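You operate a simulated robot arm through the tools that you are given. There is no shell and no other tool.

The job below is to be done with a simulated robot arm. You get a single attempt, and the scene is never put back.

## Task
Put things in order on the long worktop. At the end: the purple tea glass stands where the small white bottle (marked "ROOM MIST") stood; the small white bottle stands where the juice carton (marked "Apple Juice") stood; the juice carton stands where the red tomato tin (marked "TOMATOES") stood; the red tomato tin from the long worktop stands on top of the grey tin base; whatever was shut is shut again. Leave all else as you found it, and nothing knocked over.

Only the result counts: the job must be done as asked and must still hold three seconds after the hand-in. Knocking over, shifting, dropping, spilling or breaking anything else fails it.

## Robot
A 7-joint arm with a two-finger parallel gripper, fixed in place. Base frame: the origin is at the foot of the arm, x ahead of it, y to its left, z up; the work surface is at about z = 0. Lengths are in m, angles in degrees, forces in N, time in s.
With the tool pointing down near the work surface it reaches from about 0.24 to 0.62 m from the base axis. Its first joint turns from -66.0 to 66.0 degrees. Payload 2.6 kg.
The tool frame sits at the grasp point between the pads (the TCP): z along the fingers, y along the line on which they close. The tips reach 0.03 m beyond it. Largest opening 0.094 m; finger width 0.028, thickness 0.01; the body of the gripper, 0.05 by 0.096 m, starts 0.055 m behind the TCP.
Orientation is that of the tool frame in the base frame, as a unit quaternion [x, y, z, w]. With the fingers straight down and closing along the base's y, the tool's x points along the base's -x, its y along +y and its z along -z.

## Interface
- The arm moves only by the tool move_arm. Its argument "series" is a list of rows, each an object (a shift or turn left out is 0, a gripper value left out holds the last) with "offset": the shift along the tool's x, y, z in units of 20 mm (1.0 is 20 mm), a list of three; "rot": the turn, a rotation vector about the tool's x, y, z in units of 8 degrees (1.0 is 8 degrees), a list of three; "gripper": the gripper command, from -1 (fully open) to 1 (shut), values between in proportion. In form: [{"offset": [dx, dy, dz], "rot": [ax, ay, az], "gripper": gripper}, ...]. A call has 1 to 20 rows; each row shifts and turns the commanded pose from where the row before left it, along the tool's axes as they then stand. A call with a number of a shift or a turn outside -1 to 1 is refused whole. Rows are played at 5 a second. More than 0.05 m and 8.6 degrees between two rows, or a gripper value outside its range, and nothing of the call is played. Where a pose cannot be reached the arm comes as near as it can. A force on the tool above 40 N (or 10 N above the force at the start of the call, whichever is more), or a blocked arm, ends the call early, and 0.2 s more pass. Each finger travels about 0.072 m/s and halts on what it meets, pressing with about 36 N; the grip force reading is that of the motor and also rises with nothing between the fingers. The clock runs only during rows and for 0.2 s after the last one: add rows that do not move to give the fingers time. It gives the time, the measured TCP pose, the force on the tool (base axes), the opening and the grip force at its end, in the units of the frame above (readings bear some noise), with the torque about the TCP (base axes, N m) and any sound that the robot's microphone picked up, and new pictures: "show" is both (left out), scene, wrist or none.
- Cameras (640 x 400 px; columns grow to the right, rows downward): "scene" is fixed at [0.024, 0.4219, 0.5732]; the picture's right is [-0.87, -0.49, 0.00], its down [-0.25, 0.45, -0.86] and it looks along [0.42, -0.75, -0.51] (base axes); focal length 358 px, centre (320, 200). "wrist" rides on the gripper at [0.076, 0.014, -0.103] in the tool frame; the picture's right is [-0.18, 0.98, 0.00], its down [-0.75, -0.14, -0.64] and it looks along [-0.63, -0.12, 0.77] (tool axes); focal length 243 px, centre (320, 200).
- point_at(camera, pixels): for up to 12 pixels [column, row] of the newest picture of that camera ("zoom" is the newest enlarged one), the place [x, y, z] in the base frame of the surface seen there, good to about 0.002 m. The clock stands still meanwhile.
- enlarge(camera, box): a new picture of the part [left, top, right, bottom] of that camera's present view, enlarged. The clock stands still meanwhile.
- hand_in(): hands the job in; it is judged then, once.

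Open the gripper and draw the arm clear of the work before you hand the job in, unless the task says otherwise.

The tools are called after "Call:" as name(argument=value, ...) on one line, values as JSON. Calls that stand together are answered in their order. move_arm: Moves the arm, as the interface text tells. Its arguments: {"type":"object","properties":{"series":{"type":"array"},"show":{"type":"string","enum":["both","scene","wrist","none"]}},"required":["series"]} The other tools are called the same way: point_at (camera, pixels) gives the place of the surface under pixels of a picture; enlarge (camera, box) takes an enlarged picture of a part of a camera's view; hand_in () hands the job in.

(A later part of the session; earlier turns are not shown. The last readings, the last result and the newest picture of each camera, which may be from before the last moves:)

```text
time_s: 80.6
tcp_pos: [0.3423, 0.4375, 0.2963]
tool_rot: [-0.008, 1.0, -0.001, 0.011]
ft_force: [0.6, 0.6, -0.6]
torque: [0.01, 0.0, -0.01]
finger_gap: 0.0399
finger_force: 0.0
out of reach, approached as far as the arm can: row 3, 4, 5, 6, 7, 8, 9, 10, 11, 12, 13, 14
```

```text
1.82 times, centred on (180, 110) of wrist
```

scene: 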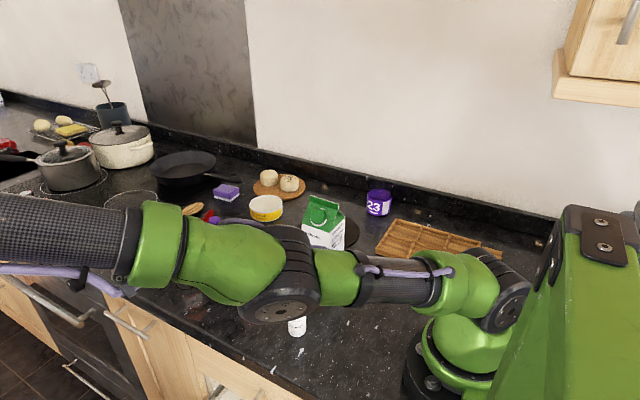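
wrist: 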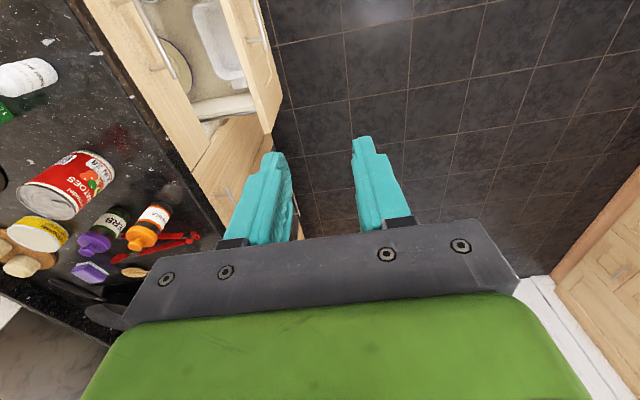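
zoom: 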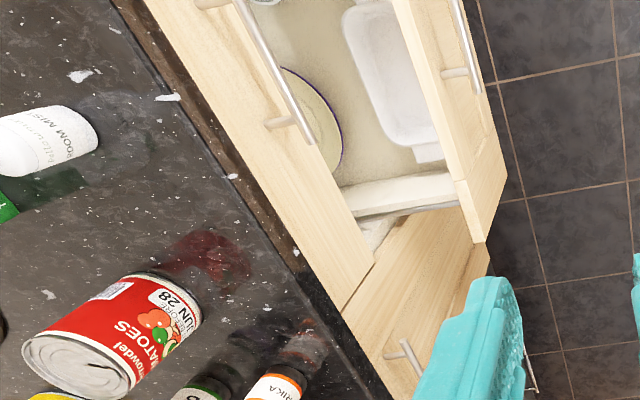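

The second drawer holds a plate, a white tub and a green block. I'll move back toward (0.24,0.30,0.32) to see its near-robot part.

Call:
move_arm(series=[{"offset": [0.5, -0.9, 0]}, {"offset": [0.5, -0.9, 0]}, {"offset": [0.5, -0.9, 0]}, {"offset": [0.6, -0.9, 0]}, {"offset": [0.7, -0.9, 0]}, {"offset": [0.8, -0.9, 0]}, {"offset": [0.8, -0.5, 0]}, {"offset": [0.8, -0.5, 0]}, {}])

```text
time_s: 82.6
tcp_pos: [0.3356, 0.4236, 0.3289]
tool_rot: [-0.009, 1.0, -0.001, 0.01]
ft_force: [0.7, -0.2, 0.4]
torque: [0.0, -0.02, -0.02]
finger_gap: 0.0399
finger_force: 0.0
out of reach, approached as far as the arm can: row 1, 2, 3, 4, 5, 6, 7, 8
```

scene: 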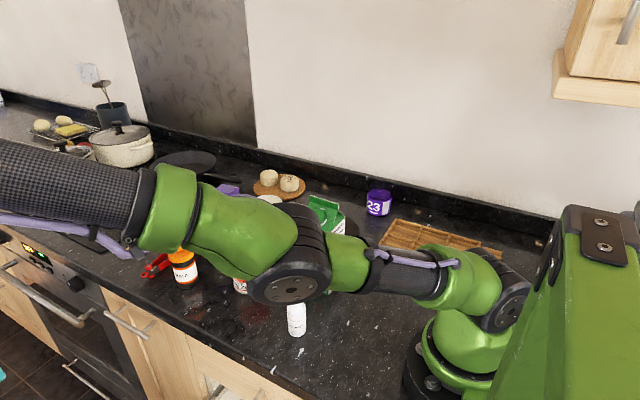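
wrist: 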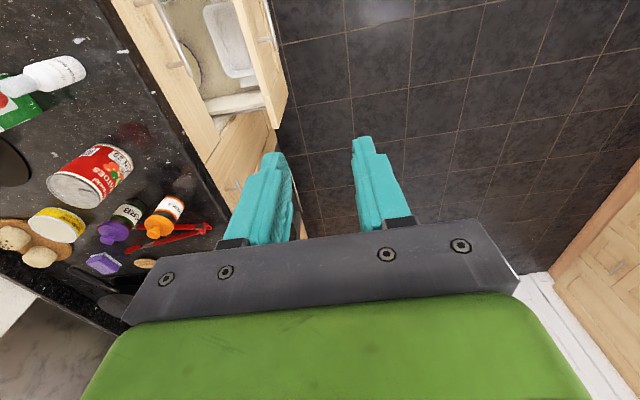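

The arm is against a joint limit in this fold. I'll rise to unfold the elbow.

Call:
move_arm(series=[{"offset": [0, 0, -1]}, {"offset": [0, 0, -1]}, {"offset": [0, 0, -1]}, {"offset": [0, 0, -1]}, {"offset": [0, 0, -1]}, {"offset": [0, -0.5, -1]}, {"offset": [0, -1, 0]}, {"offset": [0, -1, 0]}, {"offset": [0, -1, 0]}, {}])

```text
time_s: 84.8
tcp_pos: [0.3225, 0.3582, 0.3514]
tool_rot: [-0.008, 1.0, 0.001, 0.01]
ft_force: [-1.3, -0.3, -0.6]
torque: [0.0, 0.0, -0.02]
finger_gap: 0.0399
finger_force: 0.1
out of reach, approached as far as the arm can: row 1, 2, 3, 4, 5, 6
```

scene: 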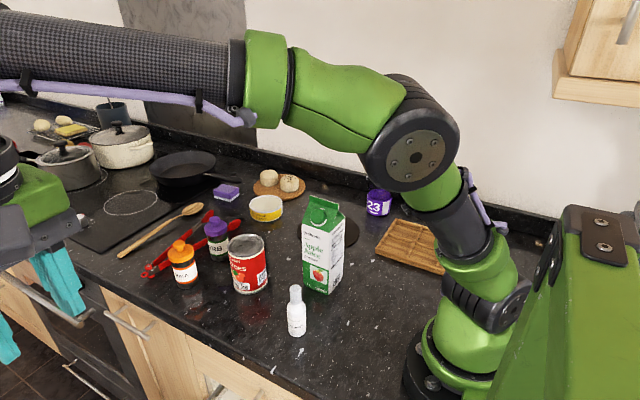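
wrist: 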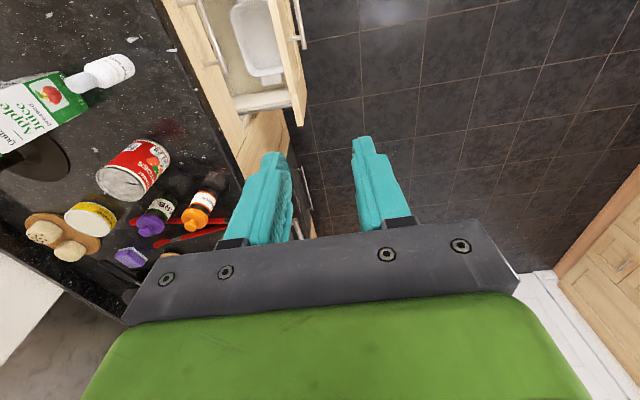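

The arm is unfolded again at (0.32,0.36,0.35). I'll now move toward x≈0.18, y≈0.28 to look along the whole drawer.

Call:
move_arm(series=[{"offset": [0.9, -0.5, 0]}, {"offset": [0.9, -0.5, 0]}, {"offset": [0.9, -0.5, 0]}, {"offset": [0.9, -0.5, 0]}, {"offset": [0.9, -0.5, 0]}, {"offset": [0.9, -0.5, 0]}, {"offset": [0.9, -0.5, 0]}, {"offset": [0.8, -0.5, 0]}, {}])

```text
time_s: 86.8
tcp_pos: [0.1827, 0.2765, 0.3471]
tool_rot: [-0.009, 1.0, 0.001, 0.011]
ft_force: [-0.3, 0.0, 0.2]
torque: [-0.03, 0.02, -0.02]
finger_gap: 0.04
finger_force: 0.0
```

scene: 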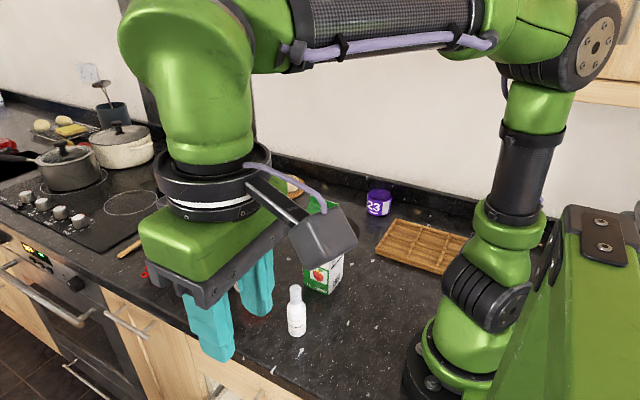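
wrist: 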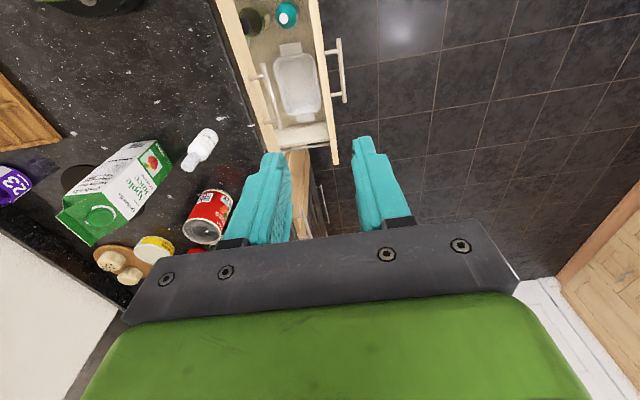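

Call:
enlarge(camera="wrist", box=[210, 0, 360, 170])

Call:
point_at(camera="wrist", pixels=[[286, 15], [250, 20], [296, 85], [292, 50], [270, 45], [262, 30], [276, 120], [290, 135], [320, 80], [265, 95], [240, 60], [340, 70]])

```text
2.35 times, centred on (285, 85) of wrist
```

zoom: 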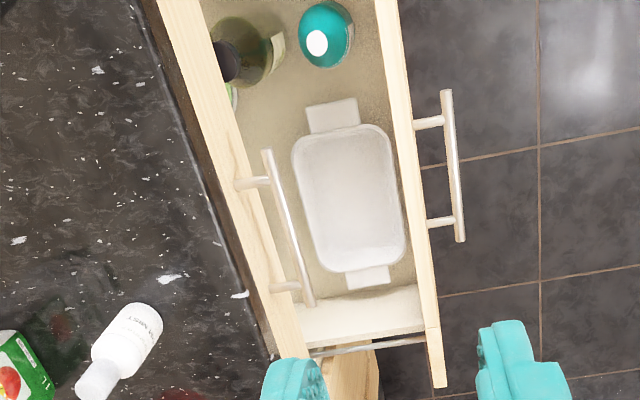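

```text
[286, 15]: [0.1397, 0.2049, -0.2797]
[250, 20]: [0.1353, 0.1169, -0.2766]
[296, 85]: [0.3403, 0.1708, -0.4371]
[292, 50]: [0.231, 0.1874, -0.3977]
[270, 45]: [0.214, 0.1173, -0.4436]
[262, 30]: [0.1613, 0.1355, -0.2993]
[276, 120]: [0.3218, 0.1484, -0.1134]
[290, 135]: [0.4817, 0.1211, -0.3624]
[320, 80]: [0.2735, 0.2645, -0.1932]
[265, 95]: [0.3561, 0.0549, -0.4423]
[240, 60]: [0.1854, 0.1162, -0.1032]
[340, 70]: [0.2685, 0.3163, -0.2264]
```

The second drawer has a teal bottle, a green bottle, a white dish on a plate (floor z≈-0.44), and it is deep enough for a tin, but its back part is still hidden. I'll grip the drawer's front panel edge from above (x≈0.40, panel y≈0.272, top z≈-0.193) and pull it farther open; first I move above it.

Call:
move_arm(series=[{"offset": [-0.95, 0, 0], "gripper": -0.5}, {"offset": [-1, 0, 0]}, {"offset": [-1, 0, 0]}, {"offset": [-1, 0, 0]}, {"offset": [-1, 0, 0]}, {"offset": [-1, 0, 0]}, {"offset": [-1, 0, 0]}, {"offset": [-1, 0, 0]}, {"offset": [-1, 0, 0.5]}, {"offset": [-1, 0, 1]}, {"offset": [-1, 0, 1]}, {"offset": [0, 0, 1]}, {"offset": [0, 0, 1]}, {"offset": [0, 0, 1]}, {"offset": [0, 0, 1]}, {"offset": [0, 0, 1]}, {"offset": [0, 0, 1]}, {"offset": [0, 0, 1]}, {"offset": [0, 0, 1]}, {}])

```text
time_s: 91.0
tcp_pos: [0.4064, 0.2804, 0.1428]
tool_rot: [-0.008, 1.0, 0.0, 0.012]
ft_force: [0.1, 0.1, 0.5]
torque: [0.0, 0.02, 0.04]
finger_gap: 0.0704
finger_force: 0.0
```

scene: 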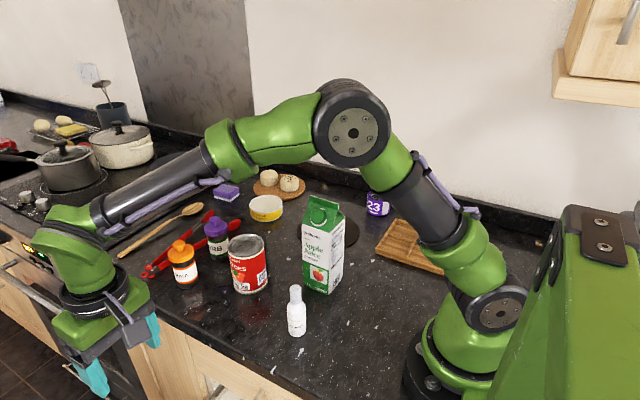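
wrist: 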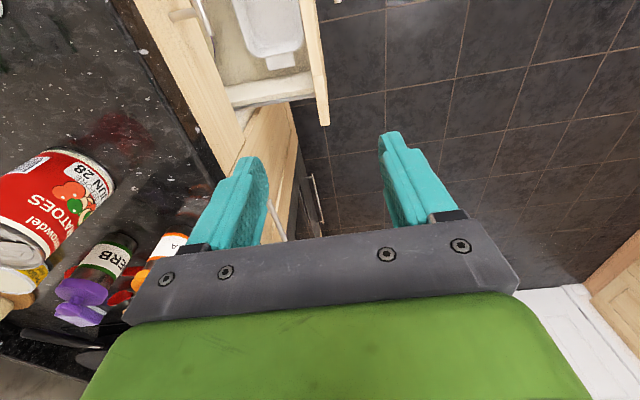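

I'll measure the panel's end and position from this view before descending.

Call:
point_at(camera="wrist", pixels=[[305, 30], [312, 60], [318, 90], [323, 115], [313, 40], [310, 85], [270, 90], [250, 105], [300, 15]])

```text
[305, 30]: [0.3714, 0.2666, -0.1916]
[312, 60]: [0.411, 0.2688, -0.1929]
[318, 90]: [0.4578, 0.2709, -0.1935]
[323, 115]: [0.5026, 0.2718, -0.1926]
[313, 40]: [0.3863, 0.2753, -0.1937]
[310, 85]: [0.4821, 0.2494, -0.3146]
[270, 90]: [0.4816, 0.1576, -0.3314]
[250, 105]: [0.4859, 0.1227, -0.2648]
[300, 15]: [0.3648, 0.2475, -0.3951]
```

The panel is centred at y≈0.271 with its top at z≈-0.193. I'll descend over it in two parts.

Call:
move_arm(series=[{"offset": [0, -0.47, 1]}, {"offset": [0, 0, 1]}, {"offset": [0, 0, 1]}, {"offset": [0, 0, 1]}, {"offset": [0, 0, 1]}, {"offset": [0, 0, 1]}, {"offset": [0, 0, 1]}, {"offset": [0, 0, 1]}, {"offset": [0, 0, 1]}, {"offset": [0, 0, 1]}, {"offset": [0, 0, 1]}, {"offset": [0, 0, 1]}, {"offset": [0, 0, 1]}, {}])

```text
time_s: 94.0
tcp_pos: [0.4137, 0.2704, -0.1179]
tool_rot: [-0.009, 1.0, 0.0, 0.011]
ft_force: [0.2, 0.5, 0.8]
torque: [0.03, -0.04, -0.02]
finger_gap: 0.0704
finger_force: 0.0
```

scene: 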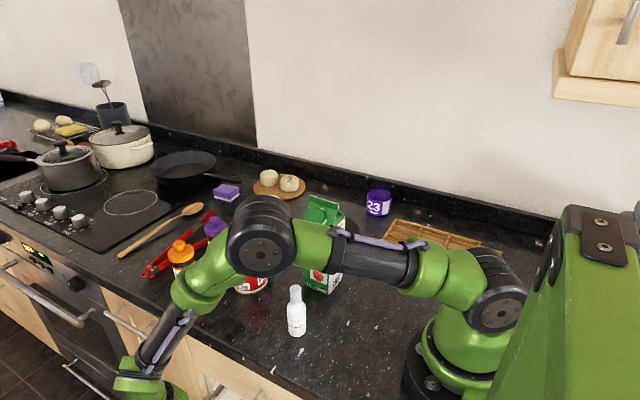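
wrist: 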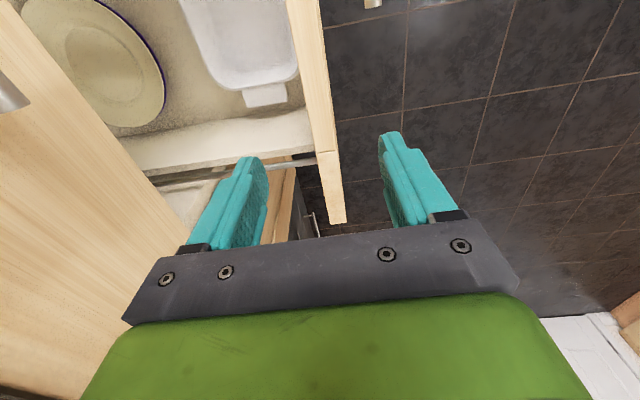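

The elbow now passes over the worktop near the tin and carton; I'll measure its height before going lower.

Call:
point_at(camera="scene", pixels=[[265, 250], [270, 272], [235, 270], [300, 265], [200, 300], [350, 260], [400, 270], [440, 290], [160, 340]])

```text
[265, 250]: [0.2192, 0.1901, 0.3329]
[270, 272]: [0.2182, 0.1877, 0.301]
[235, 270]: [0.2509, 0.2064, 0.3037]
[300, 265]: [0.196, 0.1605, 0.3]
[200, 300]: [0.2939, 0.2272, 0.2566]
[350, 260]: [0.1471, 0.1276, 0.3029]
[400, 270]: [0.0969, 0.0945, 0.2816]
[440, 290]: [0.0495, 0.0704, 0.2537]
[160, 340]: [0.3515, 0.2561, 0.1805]
```

The elbow is at z≈0.30, y≈0.15 — clear of everything. I'll descend the last 95 mm and close on the panel.

Call:
move_arm(series=[{"offset": [0, 0, 1]}, {"offset": [0, 0, 1]}, {"offset": [0, 0, 1]}, {"offset": [0, 0, 1]}, {"offset": [0, 0, 0.6]}, {"gripper": 0.4}, {"gripper": 0.4}, {"gripper": 1}, {"gripper": 1}])

```text
time_s: 96.0
tcp_pos: [0.4143, 0.2708, -0.209]
tool_rot: [-0.008, 1.0, -0.001, 0.012]
ft_force: [-2.6, 1.4, -0.2]
torque: [-0.05, -0.76, -0.95]
finger_gap: 0.0226
finger_force: 44.8
```

scene: 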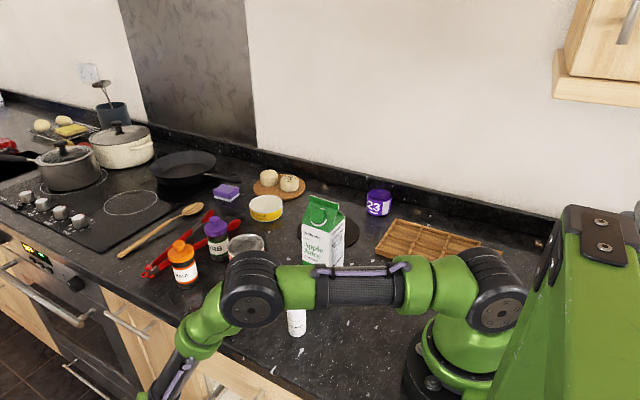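
wrist: 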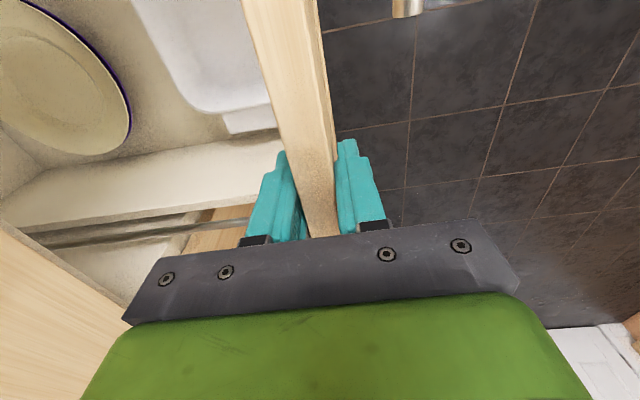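

The panel is gripped (gap 0.0226). I'll pull it straight out along +y.

Call:
move_arm(series=[{"offset": [0, 0.5, 0]}, {"offset": [0, 0.7, 0]}, {"offset": [0, 0.7, 0]}, {"offset": [0, 0.7, 0]}, {"offset": [0, 0.7, 0]}, {"offset": [0, 0.7, 0]}])

```text
time_s: 97.4
tcp_pos: [0.4146, 0.3511, -0.209]
tool_rot: [-0.009, 1.0, 0.002, 0.014]
ft_force: [8.5, 0.9, -6.7]
torque: [0.22, -0.36, -1.08]
finger_gap: 0.0229
finger_force: 45.2
```

scene: 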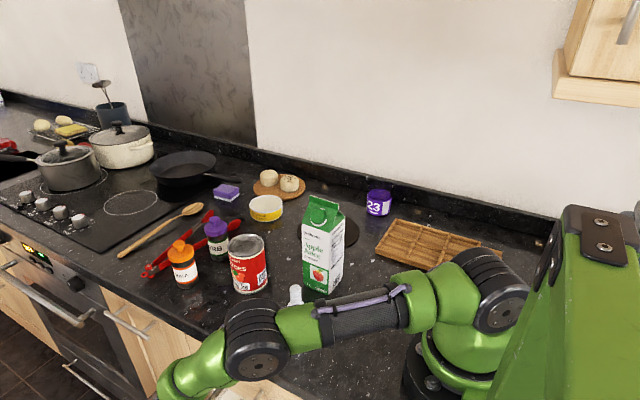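
wrist: 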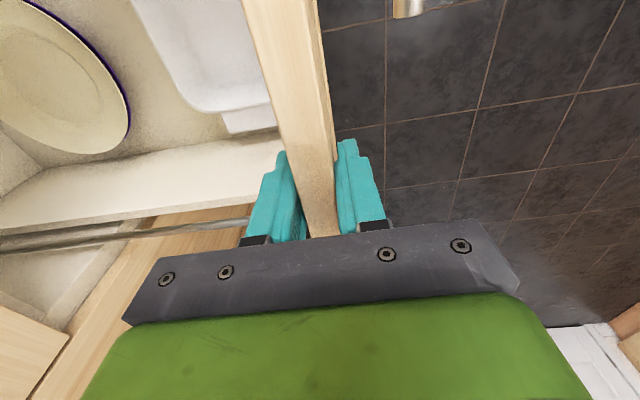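

The drawer keeps coming (TCP y=0.351). I'll pull farther, up to another 110 mm.

Call:
move_arm(series=[{"offset": [0, 0.7, 0]}, {"offset": [0, 0.7, 0]}, {"offset": [0, 0.7, 0]}, {"offset": [0, 0.7, 0]}, {"offset": [0, 0.7, 0]}, {"offset": [0, 0.7, 0]}, {"offset": [0, 0.7, 0]}, {"offset": [0, 0.6, 0]}])

```text
time_s: 99.2
tcp_pos: [0.4084, 0.4172, -0.2059]
tool_rot: [-0.008, 1.0, 0.0, 0.014]
ft_force: [32.1, -1.6, -20.2]
torque: [0.09, 0.09, -1.0]
finger_gap: 0.0226
finger_force: 45.0
out of reach, approached as far as the arm can: row 5, 6, 7, 8
```

scene: 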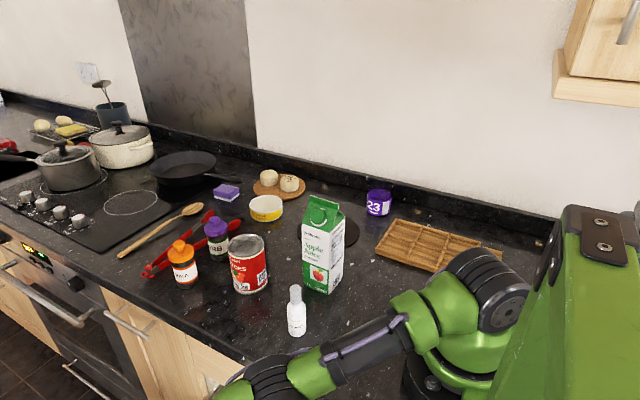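
wrist: 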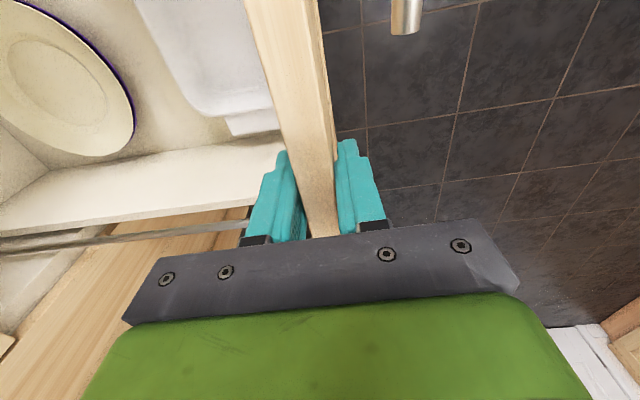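

The drawer is now about 0.31 m open. I'll release and rise straight up to look inside.

Call:
move_arm(series=[{"gripper": 0}, {"gripper": -0.3}, {"gripper": -0.3}, {"offset": [0, 0, -1]}, {"offset": [0, 0, -1]}, {"offset": [0, 0, -1]}, {"offset": [0, 0, -1]}, {"offset": [0, 0, -1]}, {"offset": [0, 0, -1]}, {"offset": [0, 0, -1]}, {"offset": [0, 0, -1]}, {}])

```text
time_s: 101.8
tcp_pos: [0.4004, 0.4194, -0.045]
tool_rot: [-0.009, 1.0, 0.0, 0.013]
ft_force: [0.5, -0.4, 0.9]
torque: [0.02, -0.01, 0.01]
finger_gap: 0.0613
finger_force: 0.1
```

scene: 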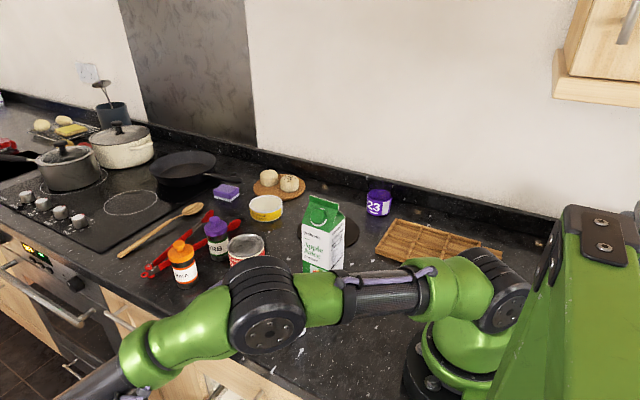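
wrist: 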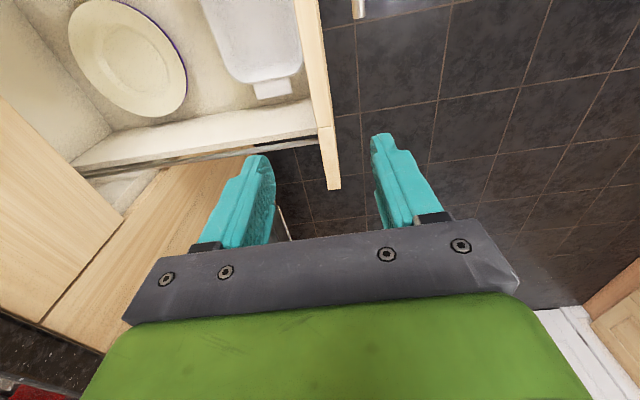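

Good, free motion. I'll keep rising and then move toward x≈0.2 for a full view of the drawer.

Call:
move_arm(series=[{"offset": [0, 0, -1]}, {"offset": [0, 0, -1]}, {"offset": [0, 0, -1]}, {"offset": [0, 0, -1]}, {"offset": [0, 0, -1]}, {"offset": [0, 0, -1]}, {"offset": [0, 0, -1]}, {"offset": [0, -0.3, -1]}, {"offset": [0.5, -0.5, -1]}, {"offset": [0.9, -0.5, -1]}, {"offset": [0.9, -0.5, -1]}, {"offset": [0.9, -0.5, -1]}, {"offset": [0.9, -0.5, -1]}, {"offset": [0.9, -0.5, -1]}, {"offset": [0.9, -0.5, -1]}, {"offset": [0.9, -0.5, -1]}, {"offset": [0.9, -0.5, -1]}, {"offset": [0.9, -0.5, 0]}, {}])

```text
time_s: 105.8
tcp_pos: [0.2237, 0.311, 0.2908]
tool_rot: [-0.008, 1.0, 0.0, 0.011]
ft_force: [0.1, 1.0, 0.4]
torque: [0.02, -0.01, -0.03]
finger_gap: 0.0612
finger_force: 0.0
```

scene: 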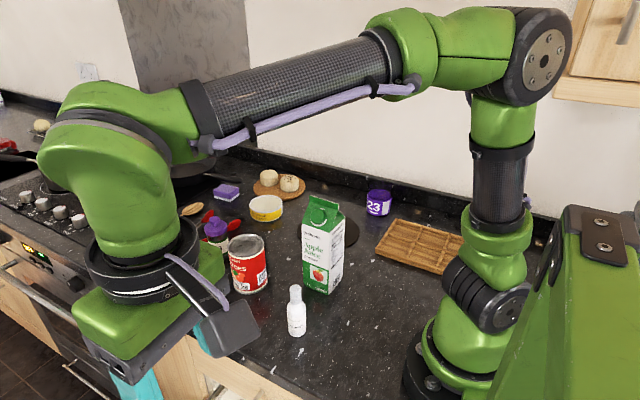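
wrist: 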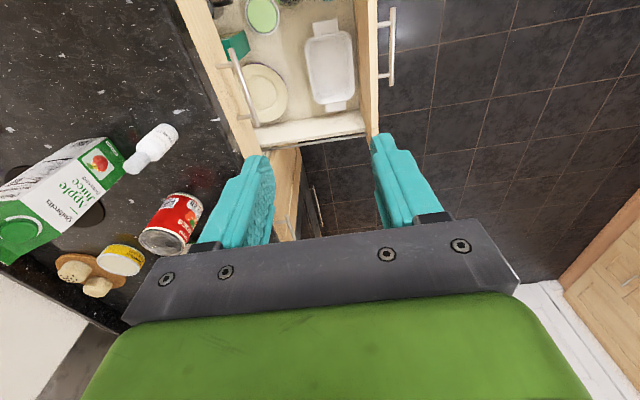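

Call:
enlarge(camera="wrist", box=[180, 0, 400, 160])

```text
2.50 times, centred on (290, 80) of wrist
```

zoom: 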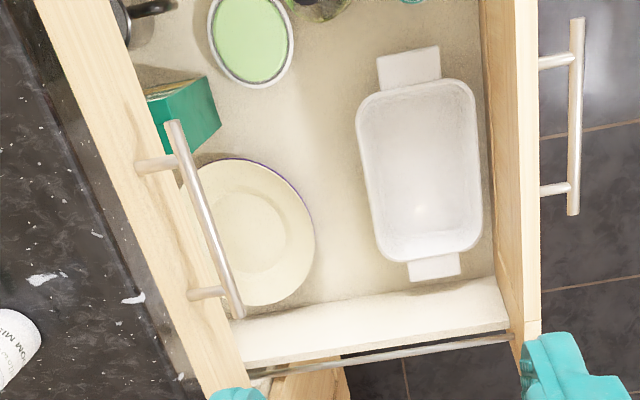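

The open drawer shows a plate, white dish, teal box, a light-green round tin and a black pan, but more lies off the picture's top. I'll turn the tool +90° so the camera looks inward over the whole drawer.

Call:
move_arm(series=[{"rot": [0, 0, 1], "offset": [0, 0, -0.5]}, {"rot": [0, 0, 1], "offset": [0, 0, -0.5]}, {"rot": [0, 0, 1]}, {"rot": [0, 0, 1]}, {"rot": [0, 0, 1]}, {"rot": [0, 0, 1]}, {"rot": [0, 0, 1]}, {"rot": [0, 0, 1]}, {"rot": [0, 0, 1]}, {"rot": [0, 0, 1]}, {"rot": [0, 0, 1]}, {"rot": [0, 0, 0.4]}, {}])

```text
time_s: 108.6
tcp_pos: [0.2228, 0.3109, 0.3108]
tool_rot: [0.708, 0.706, 0.008, 0.008]
ft_force: [0.7, -0.7, 0.4]
torque: [0.0, -0.02, -0.04]
finger_gap: 0.0612
finger_force: 0.0
```

scene: 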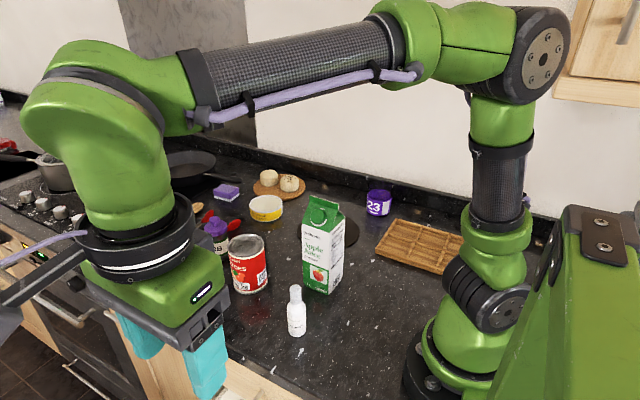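
wrist: 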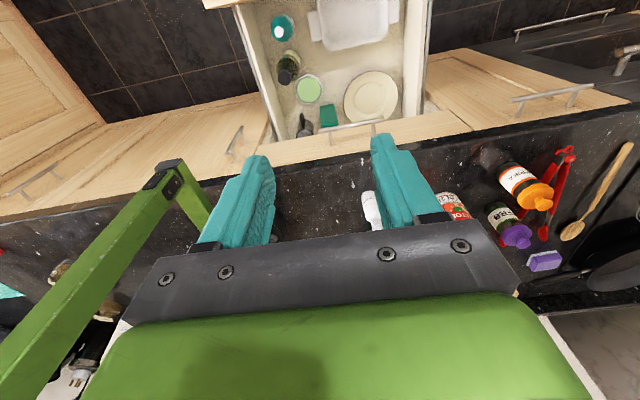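

Call:
enlarge(camera="wrist", box=[230, 0, 430, 150])

Call:
point_at(camera="wrist", pixels=[[308, 88], [284, 28], [290, 65], [330, 115], [306, 123], [370, 95], [350, 20], [340, 70], [390, 130], [320, 140], [265, 130], [405, 100]])

```text
2.67 times, centred on (330, 75) of wrist
```

zoom: 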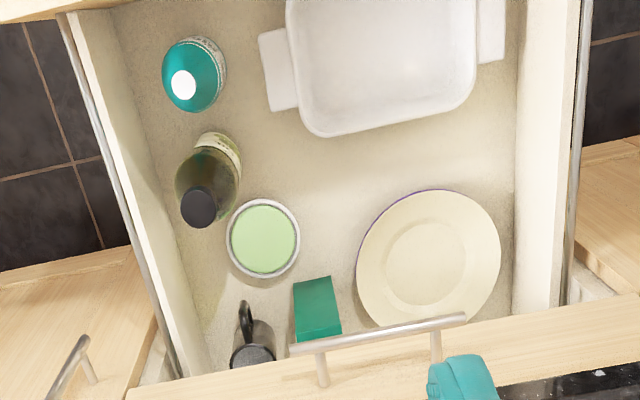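

```text
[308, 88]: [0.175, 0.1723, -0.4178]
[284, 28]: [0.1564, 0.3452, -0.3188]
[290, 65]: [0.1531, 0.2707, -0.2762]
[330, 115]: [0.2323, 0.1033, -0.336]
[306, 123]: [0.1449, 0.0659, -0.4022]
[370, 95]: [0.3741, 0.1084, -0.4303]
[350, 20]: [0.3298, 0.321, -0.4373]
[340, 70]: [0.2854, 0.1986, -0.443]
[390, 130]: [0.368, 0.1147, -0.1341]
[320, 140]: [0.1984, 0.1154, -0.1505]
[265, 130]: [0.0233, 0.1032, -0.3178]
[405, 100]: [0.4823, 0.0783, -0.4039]
```

The drawer holds bottles, a pale-green round item, a dark mug, a teal box, a plate and a white dish. I'll lower and move outward to see deeper under the worktop and inspect the round item.

Call:
move_arm(series=[{"offset": [0.7, 0.2, 0.5]}, {"offset": [0.7, 0.2, 1]}, {"offset": [0.7, 0.2, 1]}, {"offset": [0.7, 0.2, 1]}, {"offset": [0.7, 0.2, 1]}, {"offset": [0.7, 0.2, 1]}, {"offset": [0.7, 0.2, 1]}, {"offset": [0.5, 0, 1]}, {"offset": [0, 0, 1]}, {}])

```text
time_s: 110.8
tcp_pos: [0.2559, 0.4186, 0.1394]
tool_rot: [0.708, 0.706, 0.008, 0.008]
ft_force: [-0.1, -0.1, 0.3]
torque: [0.04, 0.0, -0.03]
finger_gap: 0.0611
finger_force: 0.0
```

scene: 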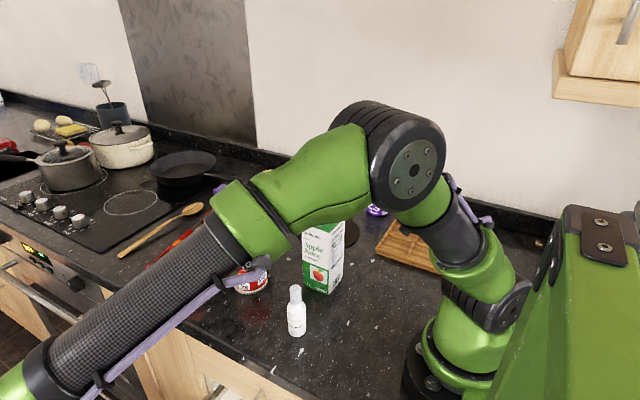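
wrist: 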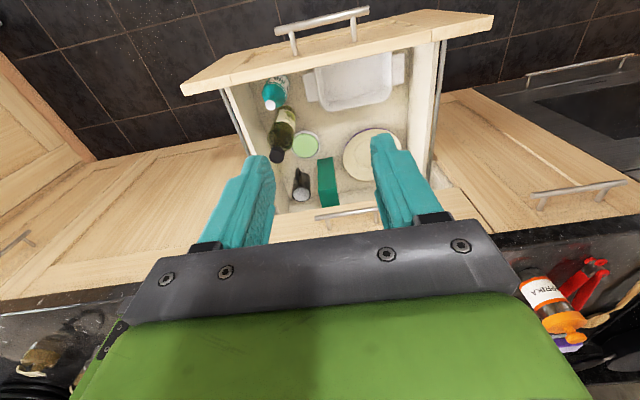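

Call:
enlarge(camera="wrist", box=[220, 50, 460, 230])

Call:
point_at(camera="wrist", pixels=[[305, 143], [305, 133], [302, 195], [327, 180], [300, 178], [320, 205], [285, 205], [345, 200], [305, 155], [295, 145]])

```text
2.22 times, centred on (340, 140) of wrist
```

zoom: 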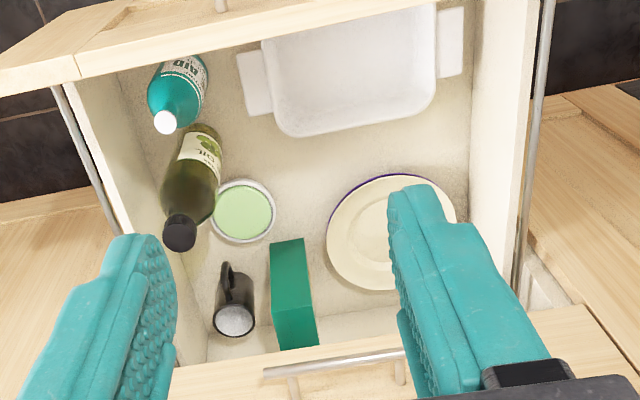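

```text
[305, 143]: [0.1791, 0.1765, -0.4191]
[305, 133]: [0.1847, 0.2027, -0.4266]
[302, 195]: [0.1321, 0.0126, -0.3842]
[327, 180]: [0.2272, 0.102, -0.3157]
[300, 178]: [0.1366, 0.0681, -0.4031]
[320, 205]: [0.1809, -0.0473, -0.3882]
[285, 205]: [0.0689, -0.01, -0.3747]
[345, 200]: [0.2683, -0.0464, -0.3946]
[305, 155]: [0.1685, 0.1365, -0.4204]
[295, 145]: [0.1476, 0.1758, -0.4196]
```

The back wall is at y≈-0.05, so I now see everything in this drawer. I'll look closely at the low round item at zoom (243,212), and at the mug.

Call:
enlarge(camera="wrist", box=[280, 120, 330, 165])

Call:
enlarge(camera="wrist", box=[260, 160, 360, 215])

```text
8.89 times, centred on (305, 142) of wrist
```

zoom: 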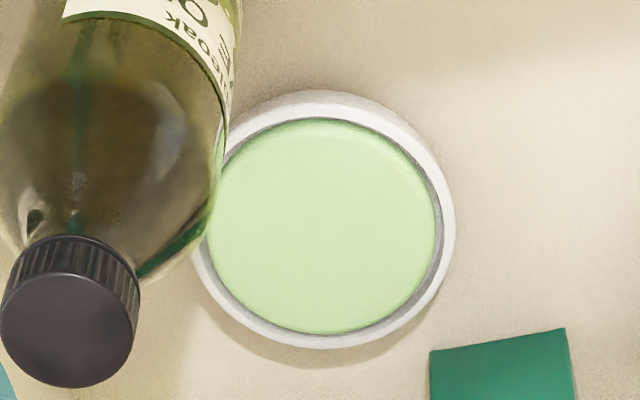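

```text
6.40 times, centred on (310, 188) of wrist
```

zoom: 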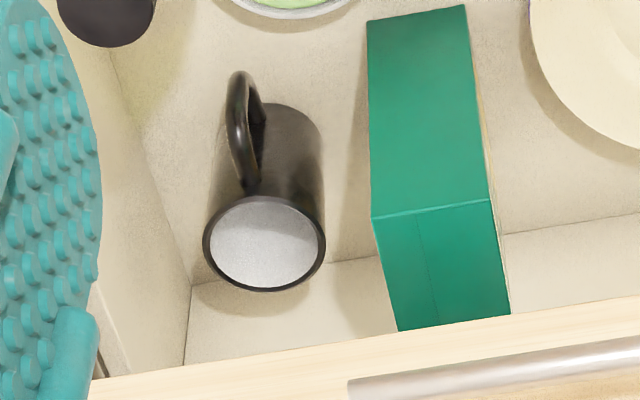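

That is a pale-green candle jar and a mug, not a grey base; neither drawer holds it. The fixed dark-grey metal pedestal on the worktop (disc with a flat-topped post) fits "grey tin base", so I'll shut this drawer again; first I turn the tool back.

Call:
move_arm(series=[{"rot": [0, 0, -1], "offset": [0, 0, -0.5]}, {"rot": [0, 0, -1]}, {"rot": [0, 0, -1]}, {"rot": [0, 0, -1]}, {"rot": [0, 0, -1]}, {"rot": [0, 0, -1]}, {"rot": [0, 0, -1]}, {"rot": [0, 0, -1]}, {"rot": [0, 0, -1]}, {"rot": [0, 0, -1]}, {"rot": [0, 0, -1]}, {"rot": [0, 0, -0.27]}, {"rot": [0, 0.18, 0]}, {}], show="wrist")

```text
time_s: 113.8
tcp_pos: [0.2553, 0.4197, 0.1517]
tool_rot: [0.001, 1.0, 0.001, -0.001]
ft_force: [0.0, -0.3, -0.6]
torque: [0.0, 0.02, -0.01]
finger_gap: 0.0613
finger_force: 0.0
```

wrist: 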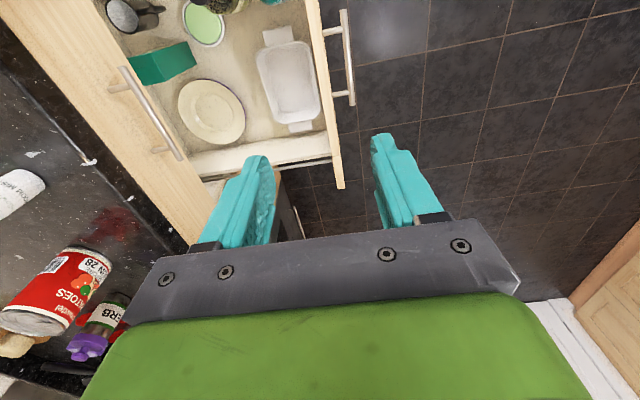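

The tool is level again. I'll measure the panel's present position.

Call:
point_at(camera="wrist", pixels=[[318, 60], [325, 100], [331, 130], [335, 155], [340, 60], [348, 100]])

```text
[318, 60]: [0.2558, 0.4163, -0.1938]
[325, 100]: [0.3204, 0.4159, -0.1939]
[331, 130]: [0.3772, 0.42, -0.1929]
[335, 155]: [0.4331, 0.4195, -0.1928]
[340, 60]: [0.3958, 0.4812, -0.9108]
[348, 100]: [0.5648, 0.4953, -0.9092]
```

The panel is centred at y≈0.418. I'll move above it at x≈0.41 and descend.

Call:
move_arm(series=[{"offset": [-0.96, 0, 0]}, {"offset": [-0.96, 0, 0]}, {"offset": [-0.96, 0, 0]}, {"offset": [-0.96, 0, 0.5]}, {"offset": [-0.96, 0, 1]}, {"offset": [-0.96, 0, 1]}, {"offset": [-0.96, 0, 1]}, {"offset": [-0.8, -0.08, 1]}, {"offset": [0, 0, 1]}, {"offset": [0, 0, 1]}, {"offset": [0, 0, 1]}, {"offset": [0, 0, 1]}, {"offset": [0, 0, 1]}, {"offset": [0, 0, 1]}, {"offset": [0, 0, 1]}, {}])

```text
time_s: 117.2
tcp_pos: [0.4049, 0.4168, -0.0776]
tool_rot: [0.0, 1.0, -0.001, 0.0]
ft_force: [0.3, -0.5, 0.3]
torque: [0.02, 0.0, 0.0]
finger_gap: 0.061
finger_force: 0.0
```

scene: 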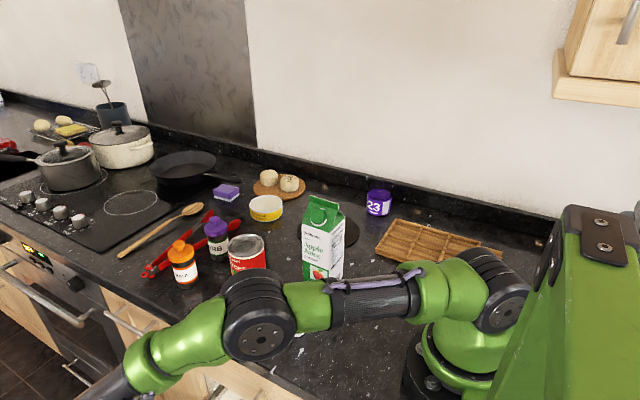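
wrist: 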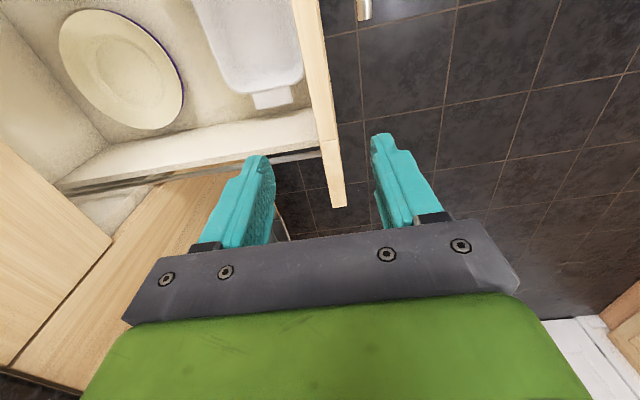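

Positioned above the panel (TCP y=0.417). I'll descend the last 128 mm, close on it and start pushing it inward.

Call:
move_arm(series=[{"offset": [0, 0.06, 1]}, {"offset": [0, 0, 1]}, {"offset": [0, 0, 1]}, {"offset": [0, 0, 1]}, {"offset": [0, 0, 1]}, {"offset": [0, 0, 1]}, {"offset": [0, 0, 0.3]}, {"gripper": 0.4}, {"gripper": 1}, {"gripper": 1}, {"offset": [0, -0.5, 0]}, {"offset": [0, -0.7, 0]}, {"offset": [0, -0.7, 0]}, {"offset": [0, -0.7, 0]}])

```text
time_s: 120.2
tcp_pos: [0.4049, 0.3663, -0.2051]
tool_rot: [0.001, 1.0, 0.0, -0.002]
ft_force: [-13.0, -1.2, 18.6]
torque: [-0.25, 0.37, 0.27]
finger_gap: 0.0225
finger_force: 45.0
```

scene: 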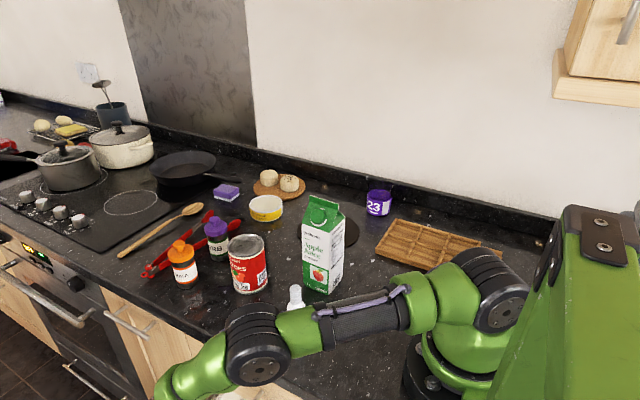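
wrist: 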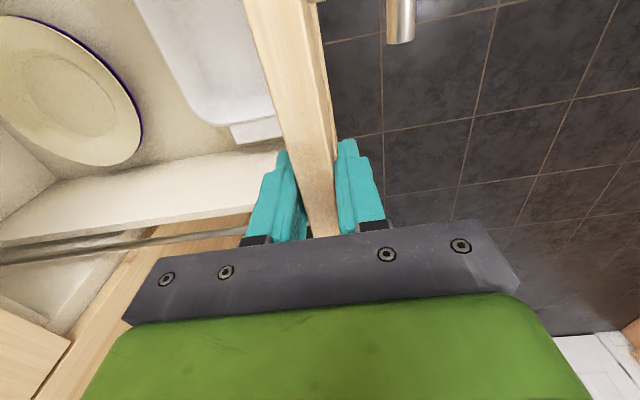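

It moves in with modest force (raising 1 mm to ease the +18 N). I'll push on to about y=0.20.

Call:
move_arm(series=[{"offset": [0, -0.7, -0.05]}, {"offset": [0, -0.7, 0]}, {"offset": [0, -0.7, 0]}, {"offset": [0, -0.7, 0]}, {"offset": [0, -0.7, 0]}, {"offset": [0, -0.7, 0]}, {"offset": [0, -0.7, 0]}, {"offset": [0, -0.7, 0]}, {"offset": [0, -0.7, 0]}])

```text
time_s: 122.2
tcp_pos: [0.4044, 0.2382, -0.2052]
tool_rot: [0.001, 1.0, -0.002, -0.002]
ft_force: [-14.0, -1.2, -0.8]
torque: [-0.28, 0.37, 0.22]
finger_gap: 0.0224
finger_force: 45.5
```

scene: 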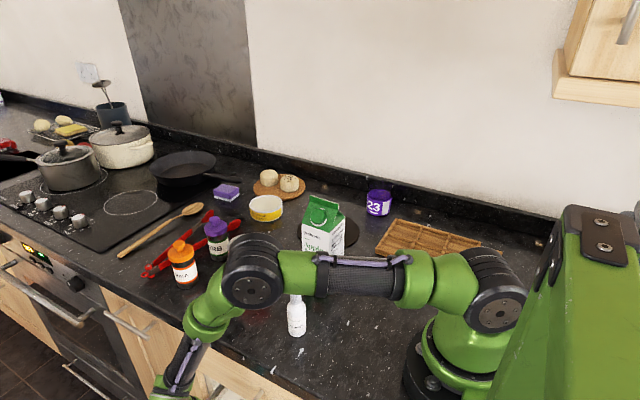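
wrist: 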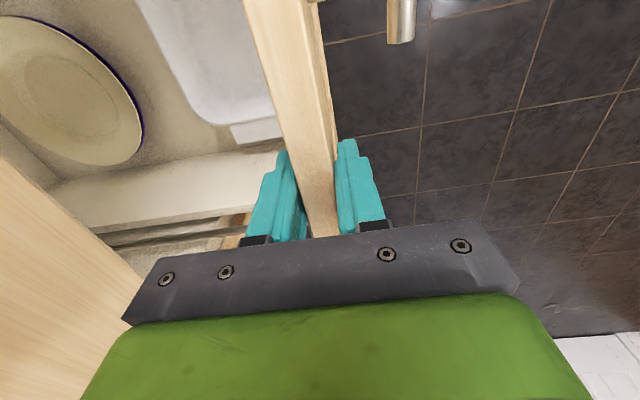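

TCP y=0.238 now. I'll push 28 mm more, release, and rise, to finish the closing with the tilted handle grip.

Call:
move_arm(series=[{"offset": [0, -0.7, 0]}, {"offset": [0, -0.7, 0]}, {"gripper": 0.2}, {"gripper": -0.2}, {"gripper": -0.2}, {"offset": [0, 0, -1]}, {"offset": [0, 0, -1]}, {"offset": [0, 0, -1]}, {"offset": [0, 0.3, -1]}, {"offset": [0, 0.5, -1]}, {"offset": [0, 0.5, -1]}, {"offset": [0, 0.5, -1]}, {"offset": [0, 0.5, -1]}, {"offset": [0.5, 0.5, -1]}, {"offset": [1, 0.5, -1]}, {"offset": [1, 0.5, -1]}, {"offset": [1, 0.5, -1]}, {"offset": [1, 0, -1]}, {"offset": [1, 0, -1]}, {}])

```text
time_s: 126.4
tcp_pos: [0.2965, 0.2981, 0.0757]
tool_rot: [0.0, 1.0, 0.0, -0.001]
ft_force: [0.5, 0.9, -1.1]
torque: [0.01, 0.01, -0.03]
finger_gap: 0.0565
finger_force: 0.0
```

scene: 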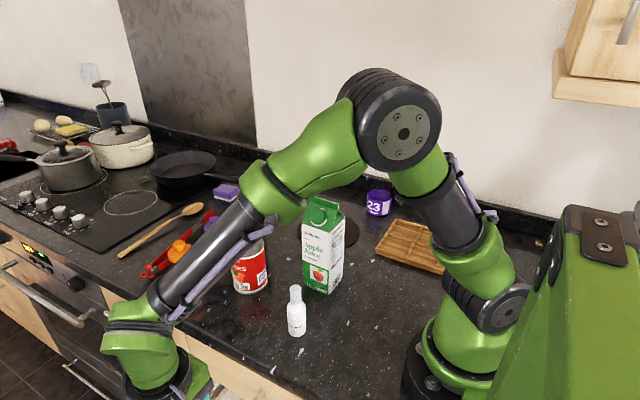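
wrist: 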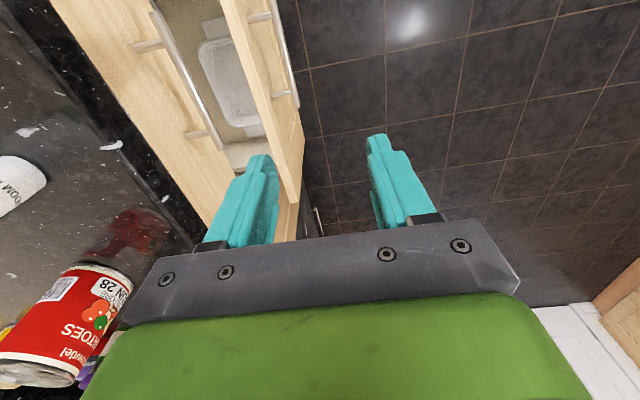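

Free at (0.297,0.298,0.076). I'll measure the second drawer's bar and then tilt 43° with the gap narrowed.

Call:
point_at(camera="wrist", pixels=[[275, 30], [283, 60], [291, 90], [261, 17], [282, 93], [255, 80]])

Call:
move_arm(series=[{"rot": [1, 0, 0], "gripper": 0.36}, {"rot": [1, 0, 0]}, {"rot": [1, 0, 0]}, {"rot": [1, 0, 0]}, {"rot": [1, 0, 0]}, {"rot": [0.42, 0, 0]}, {}], show="wrist")

```text
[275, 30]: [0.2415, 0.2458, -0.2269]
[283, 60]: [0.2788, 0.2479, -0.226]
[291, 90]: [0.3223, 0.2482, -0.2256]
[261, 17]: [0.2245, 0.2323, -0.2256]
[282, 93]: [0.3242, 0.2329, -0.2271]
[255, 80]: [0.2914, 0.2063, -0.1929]
```

```text
time_s: 128.0
tcp_pos: [0.2961, 0.2987, 0.0769]
tool_rot: [0.001, 0.929, -0.369, -0.001]
ft_force: [-1.0, -0.4, 0.2]
torque: [-0.01, 0.01, 0.01]
finger_gap: 0.0303
finger_force: 0.1
```

wrist: 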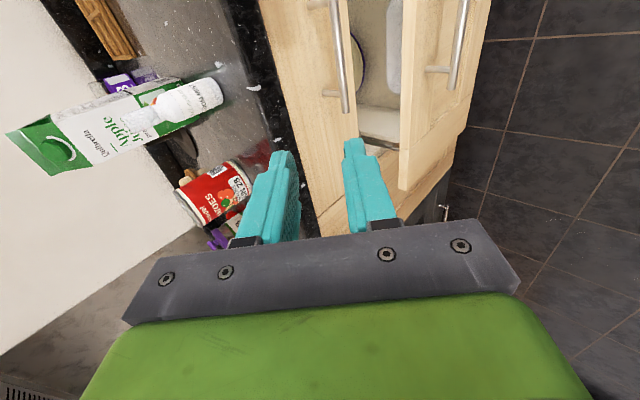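

The bar is at y≈0.248, z≈-0.229. I'll come down to (0.296,0.313,-0.161) in line with it.

Call:
move_arm(series=[{"offset": [0, 0.967, 0.907]}, {"offset": [0, 0.967, 0.907]}, {"offset": [0, 0.967, 0.907]}, {"offset": [0, 0.967, 0.907]}, {"offset": [0, 0.967, 0.907]}, {"offset": [0, 0.967, 0.907]}, {"offset": [0, 0.967, 0.907]}, {"offset": [0, 0.967, 0.907]}, {"offset": [0, 0.967, 0.907]}, {}])

```text
time_s: 130.2
tcp_pos: [0.2957, 0.313, -0.1604]
tool_rot: [0.0, 0.929, -0.369, 0.0]
ft_force: [-0.1, 0.0, -1.4]
torque: [0.01, -0.01, -0.01]
finger_gap: 0.0303
finger_force: 0.0
```

scene: 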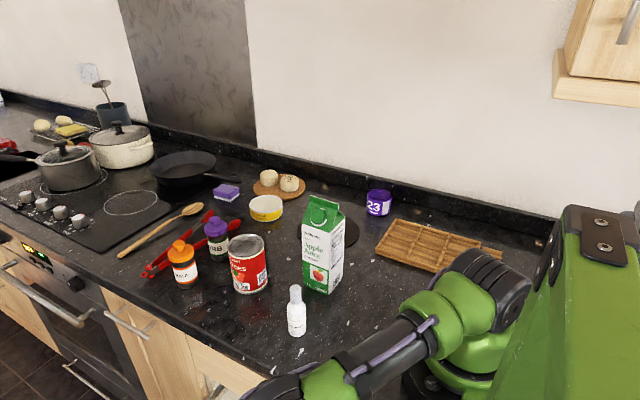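
wrist: 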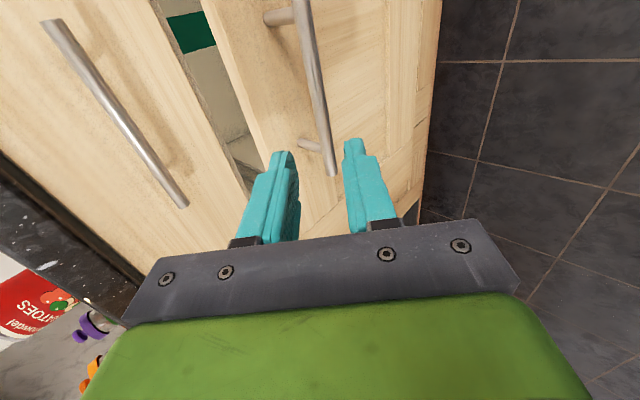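

The bar lies on the tool axis, 95 mm ahead. I'll advance 80 mm, close, and push the drawer fully home.

Call:
move_arm(series=[{"offset": [0, 0, 0.9]}, {"offset": [0, 0, 0.9]}, {"offset": [0, 0, 0.9]}, {"offset": [0, 0, 0.9]}, {"offset": [0, 0, 0.43]}, {"gripper": 0.6}, {"gripper": 1}, {"gripper": 1}, {"offset": [0, -0.4, 0.38]}, {"offset": [0, -0.545, 0.515]}, {"offset": [0, -0.545, 0.515]}, {"offset": [0, -0.545, 0.515]}, {"offset": [0, -0.545, 0.515]}])

```text
time_s: 132.9
tcp_pos: [0.2949, 0.1927, -0.2205]
tool_rot: [0.0, 0.929, -0.369, 0.0]
ft_force: [1.5, 0.9, -3.0]
torque: [-0.03, -0.67, -0.75]
finger_gap: 0.0112
finger_force: 44.5
stopped in row 13: the force on the tool passed its limit at 41 N (the readings are from after the stop); the commanded pose is now the measured one
```

scene: 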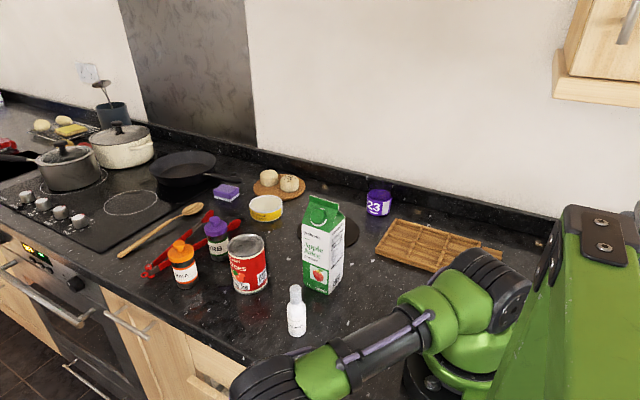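
wrist: 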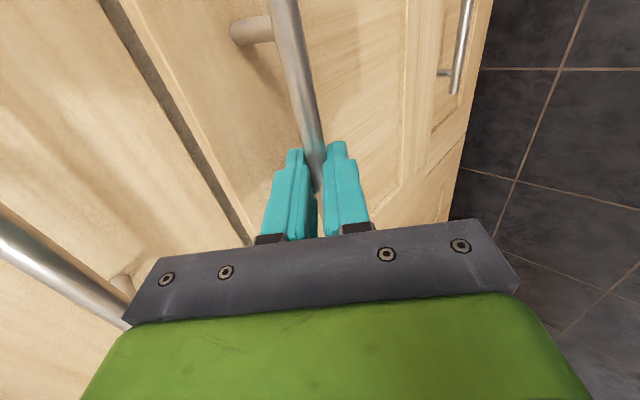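

A force limit stopped it at y=0.193 with 29 mm left. The force is now low; I'll continue with smaller steps.

Call:
move_arm(series=[{"offset": [0, -0.2, 0.19]}, {"offset": [0, -0.2, 0.19]}], show="none")

```text
time_s: 133.5
tcp_pos: [0.2947, 0.1821, -0.2199]
tool_rot: [0.0, 0.929, -0.37, -0.001]
ft_force: [-4.2, 0.4, -1.6]
torque: [-0.05, -1.38, -0.19]
finger_gap: 0.0114
finger_force: 44.5
```

Call:
move_arm(series=[{"offset": [0, -0.2, 0.19]}, {"offset": [0, -0.2, 0.19]}, {"offset": [0, -0.2, 0.19]}, {"offset": [0, -0.1, 0.095]}], show="none")

```text
time_s: 134.5
tcp_pos: [0.2959, 0.1625, -0.2204]
tool_rot: [0.001, 0.93, -0.368, -0.002]
ft_force: [0.5, -0.5, -4.6]
torque: [0.11, -0.35, -1.36]
finger_gap: 0.0112
finger_force: 44.4
```

At y=0.1625 with no pushback yet; I'll nudge a little further to find the stop.

Call:
move_arm(series=[{"offset": [0, -0.07, 0.066]}, {"offset": [0, -0.04, 0.038]}, {}], show="none")

```text
time_s: 135.3
tcp_pos: [0.295, 0.1626, -0.2204]
tool_rot: [-0.001, 0.931, -0.366, 0.001]
ft_force: [0.0, 20.6, -0.9]
torque: [0.39, -0.07, -1.73]
finger_gap: 0.0115
finger_force: 45.0
```

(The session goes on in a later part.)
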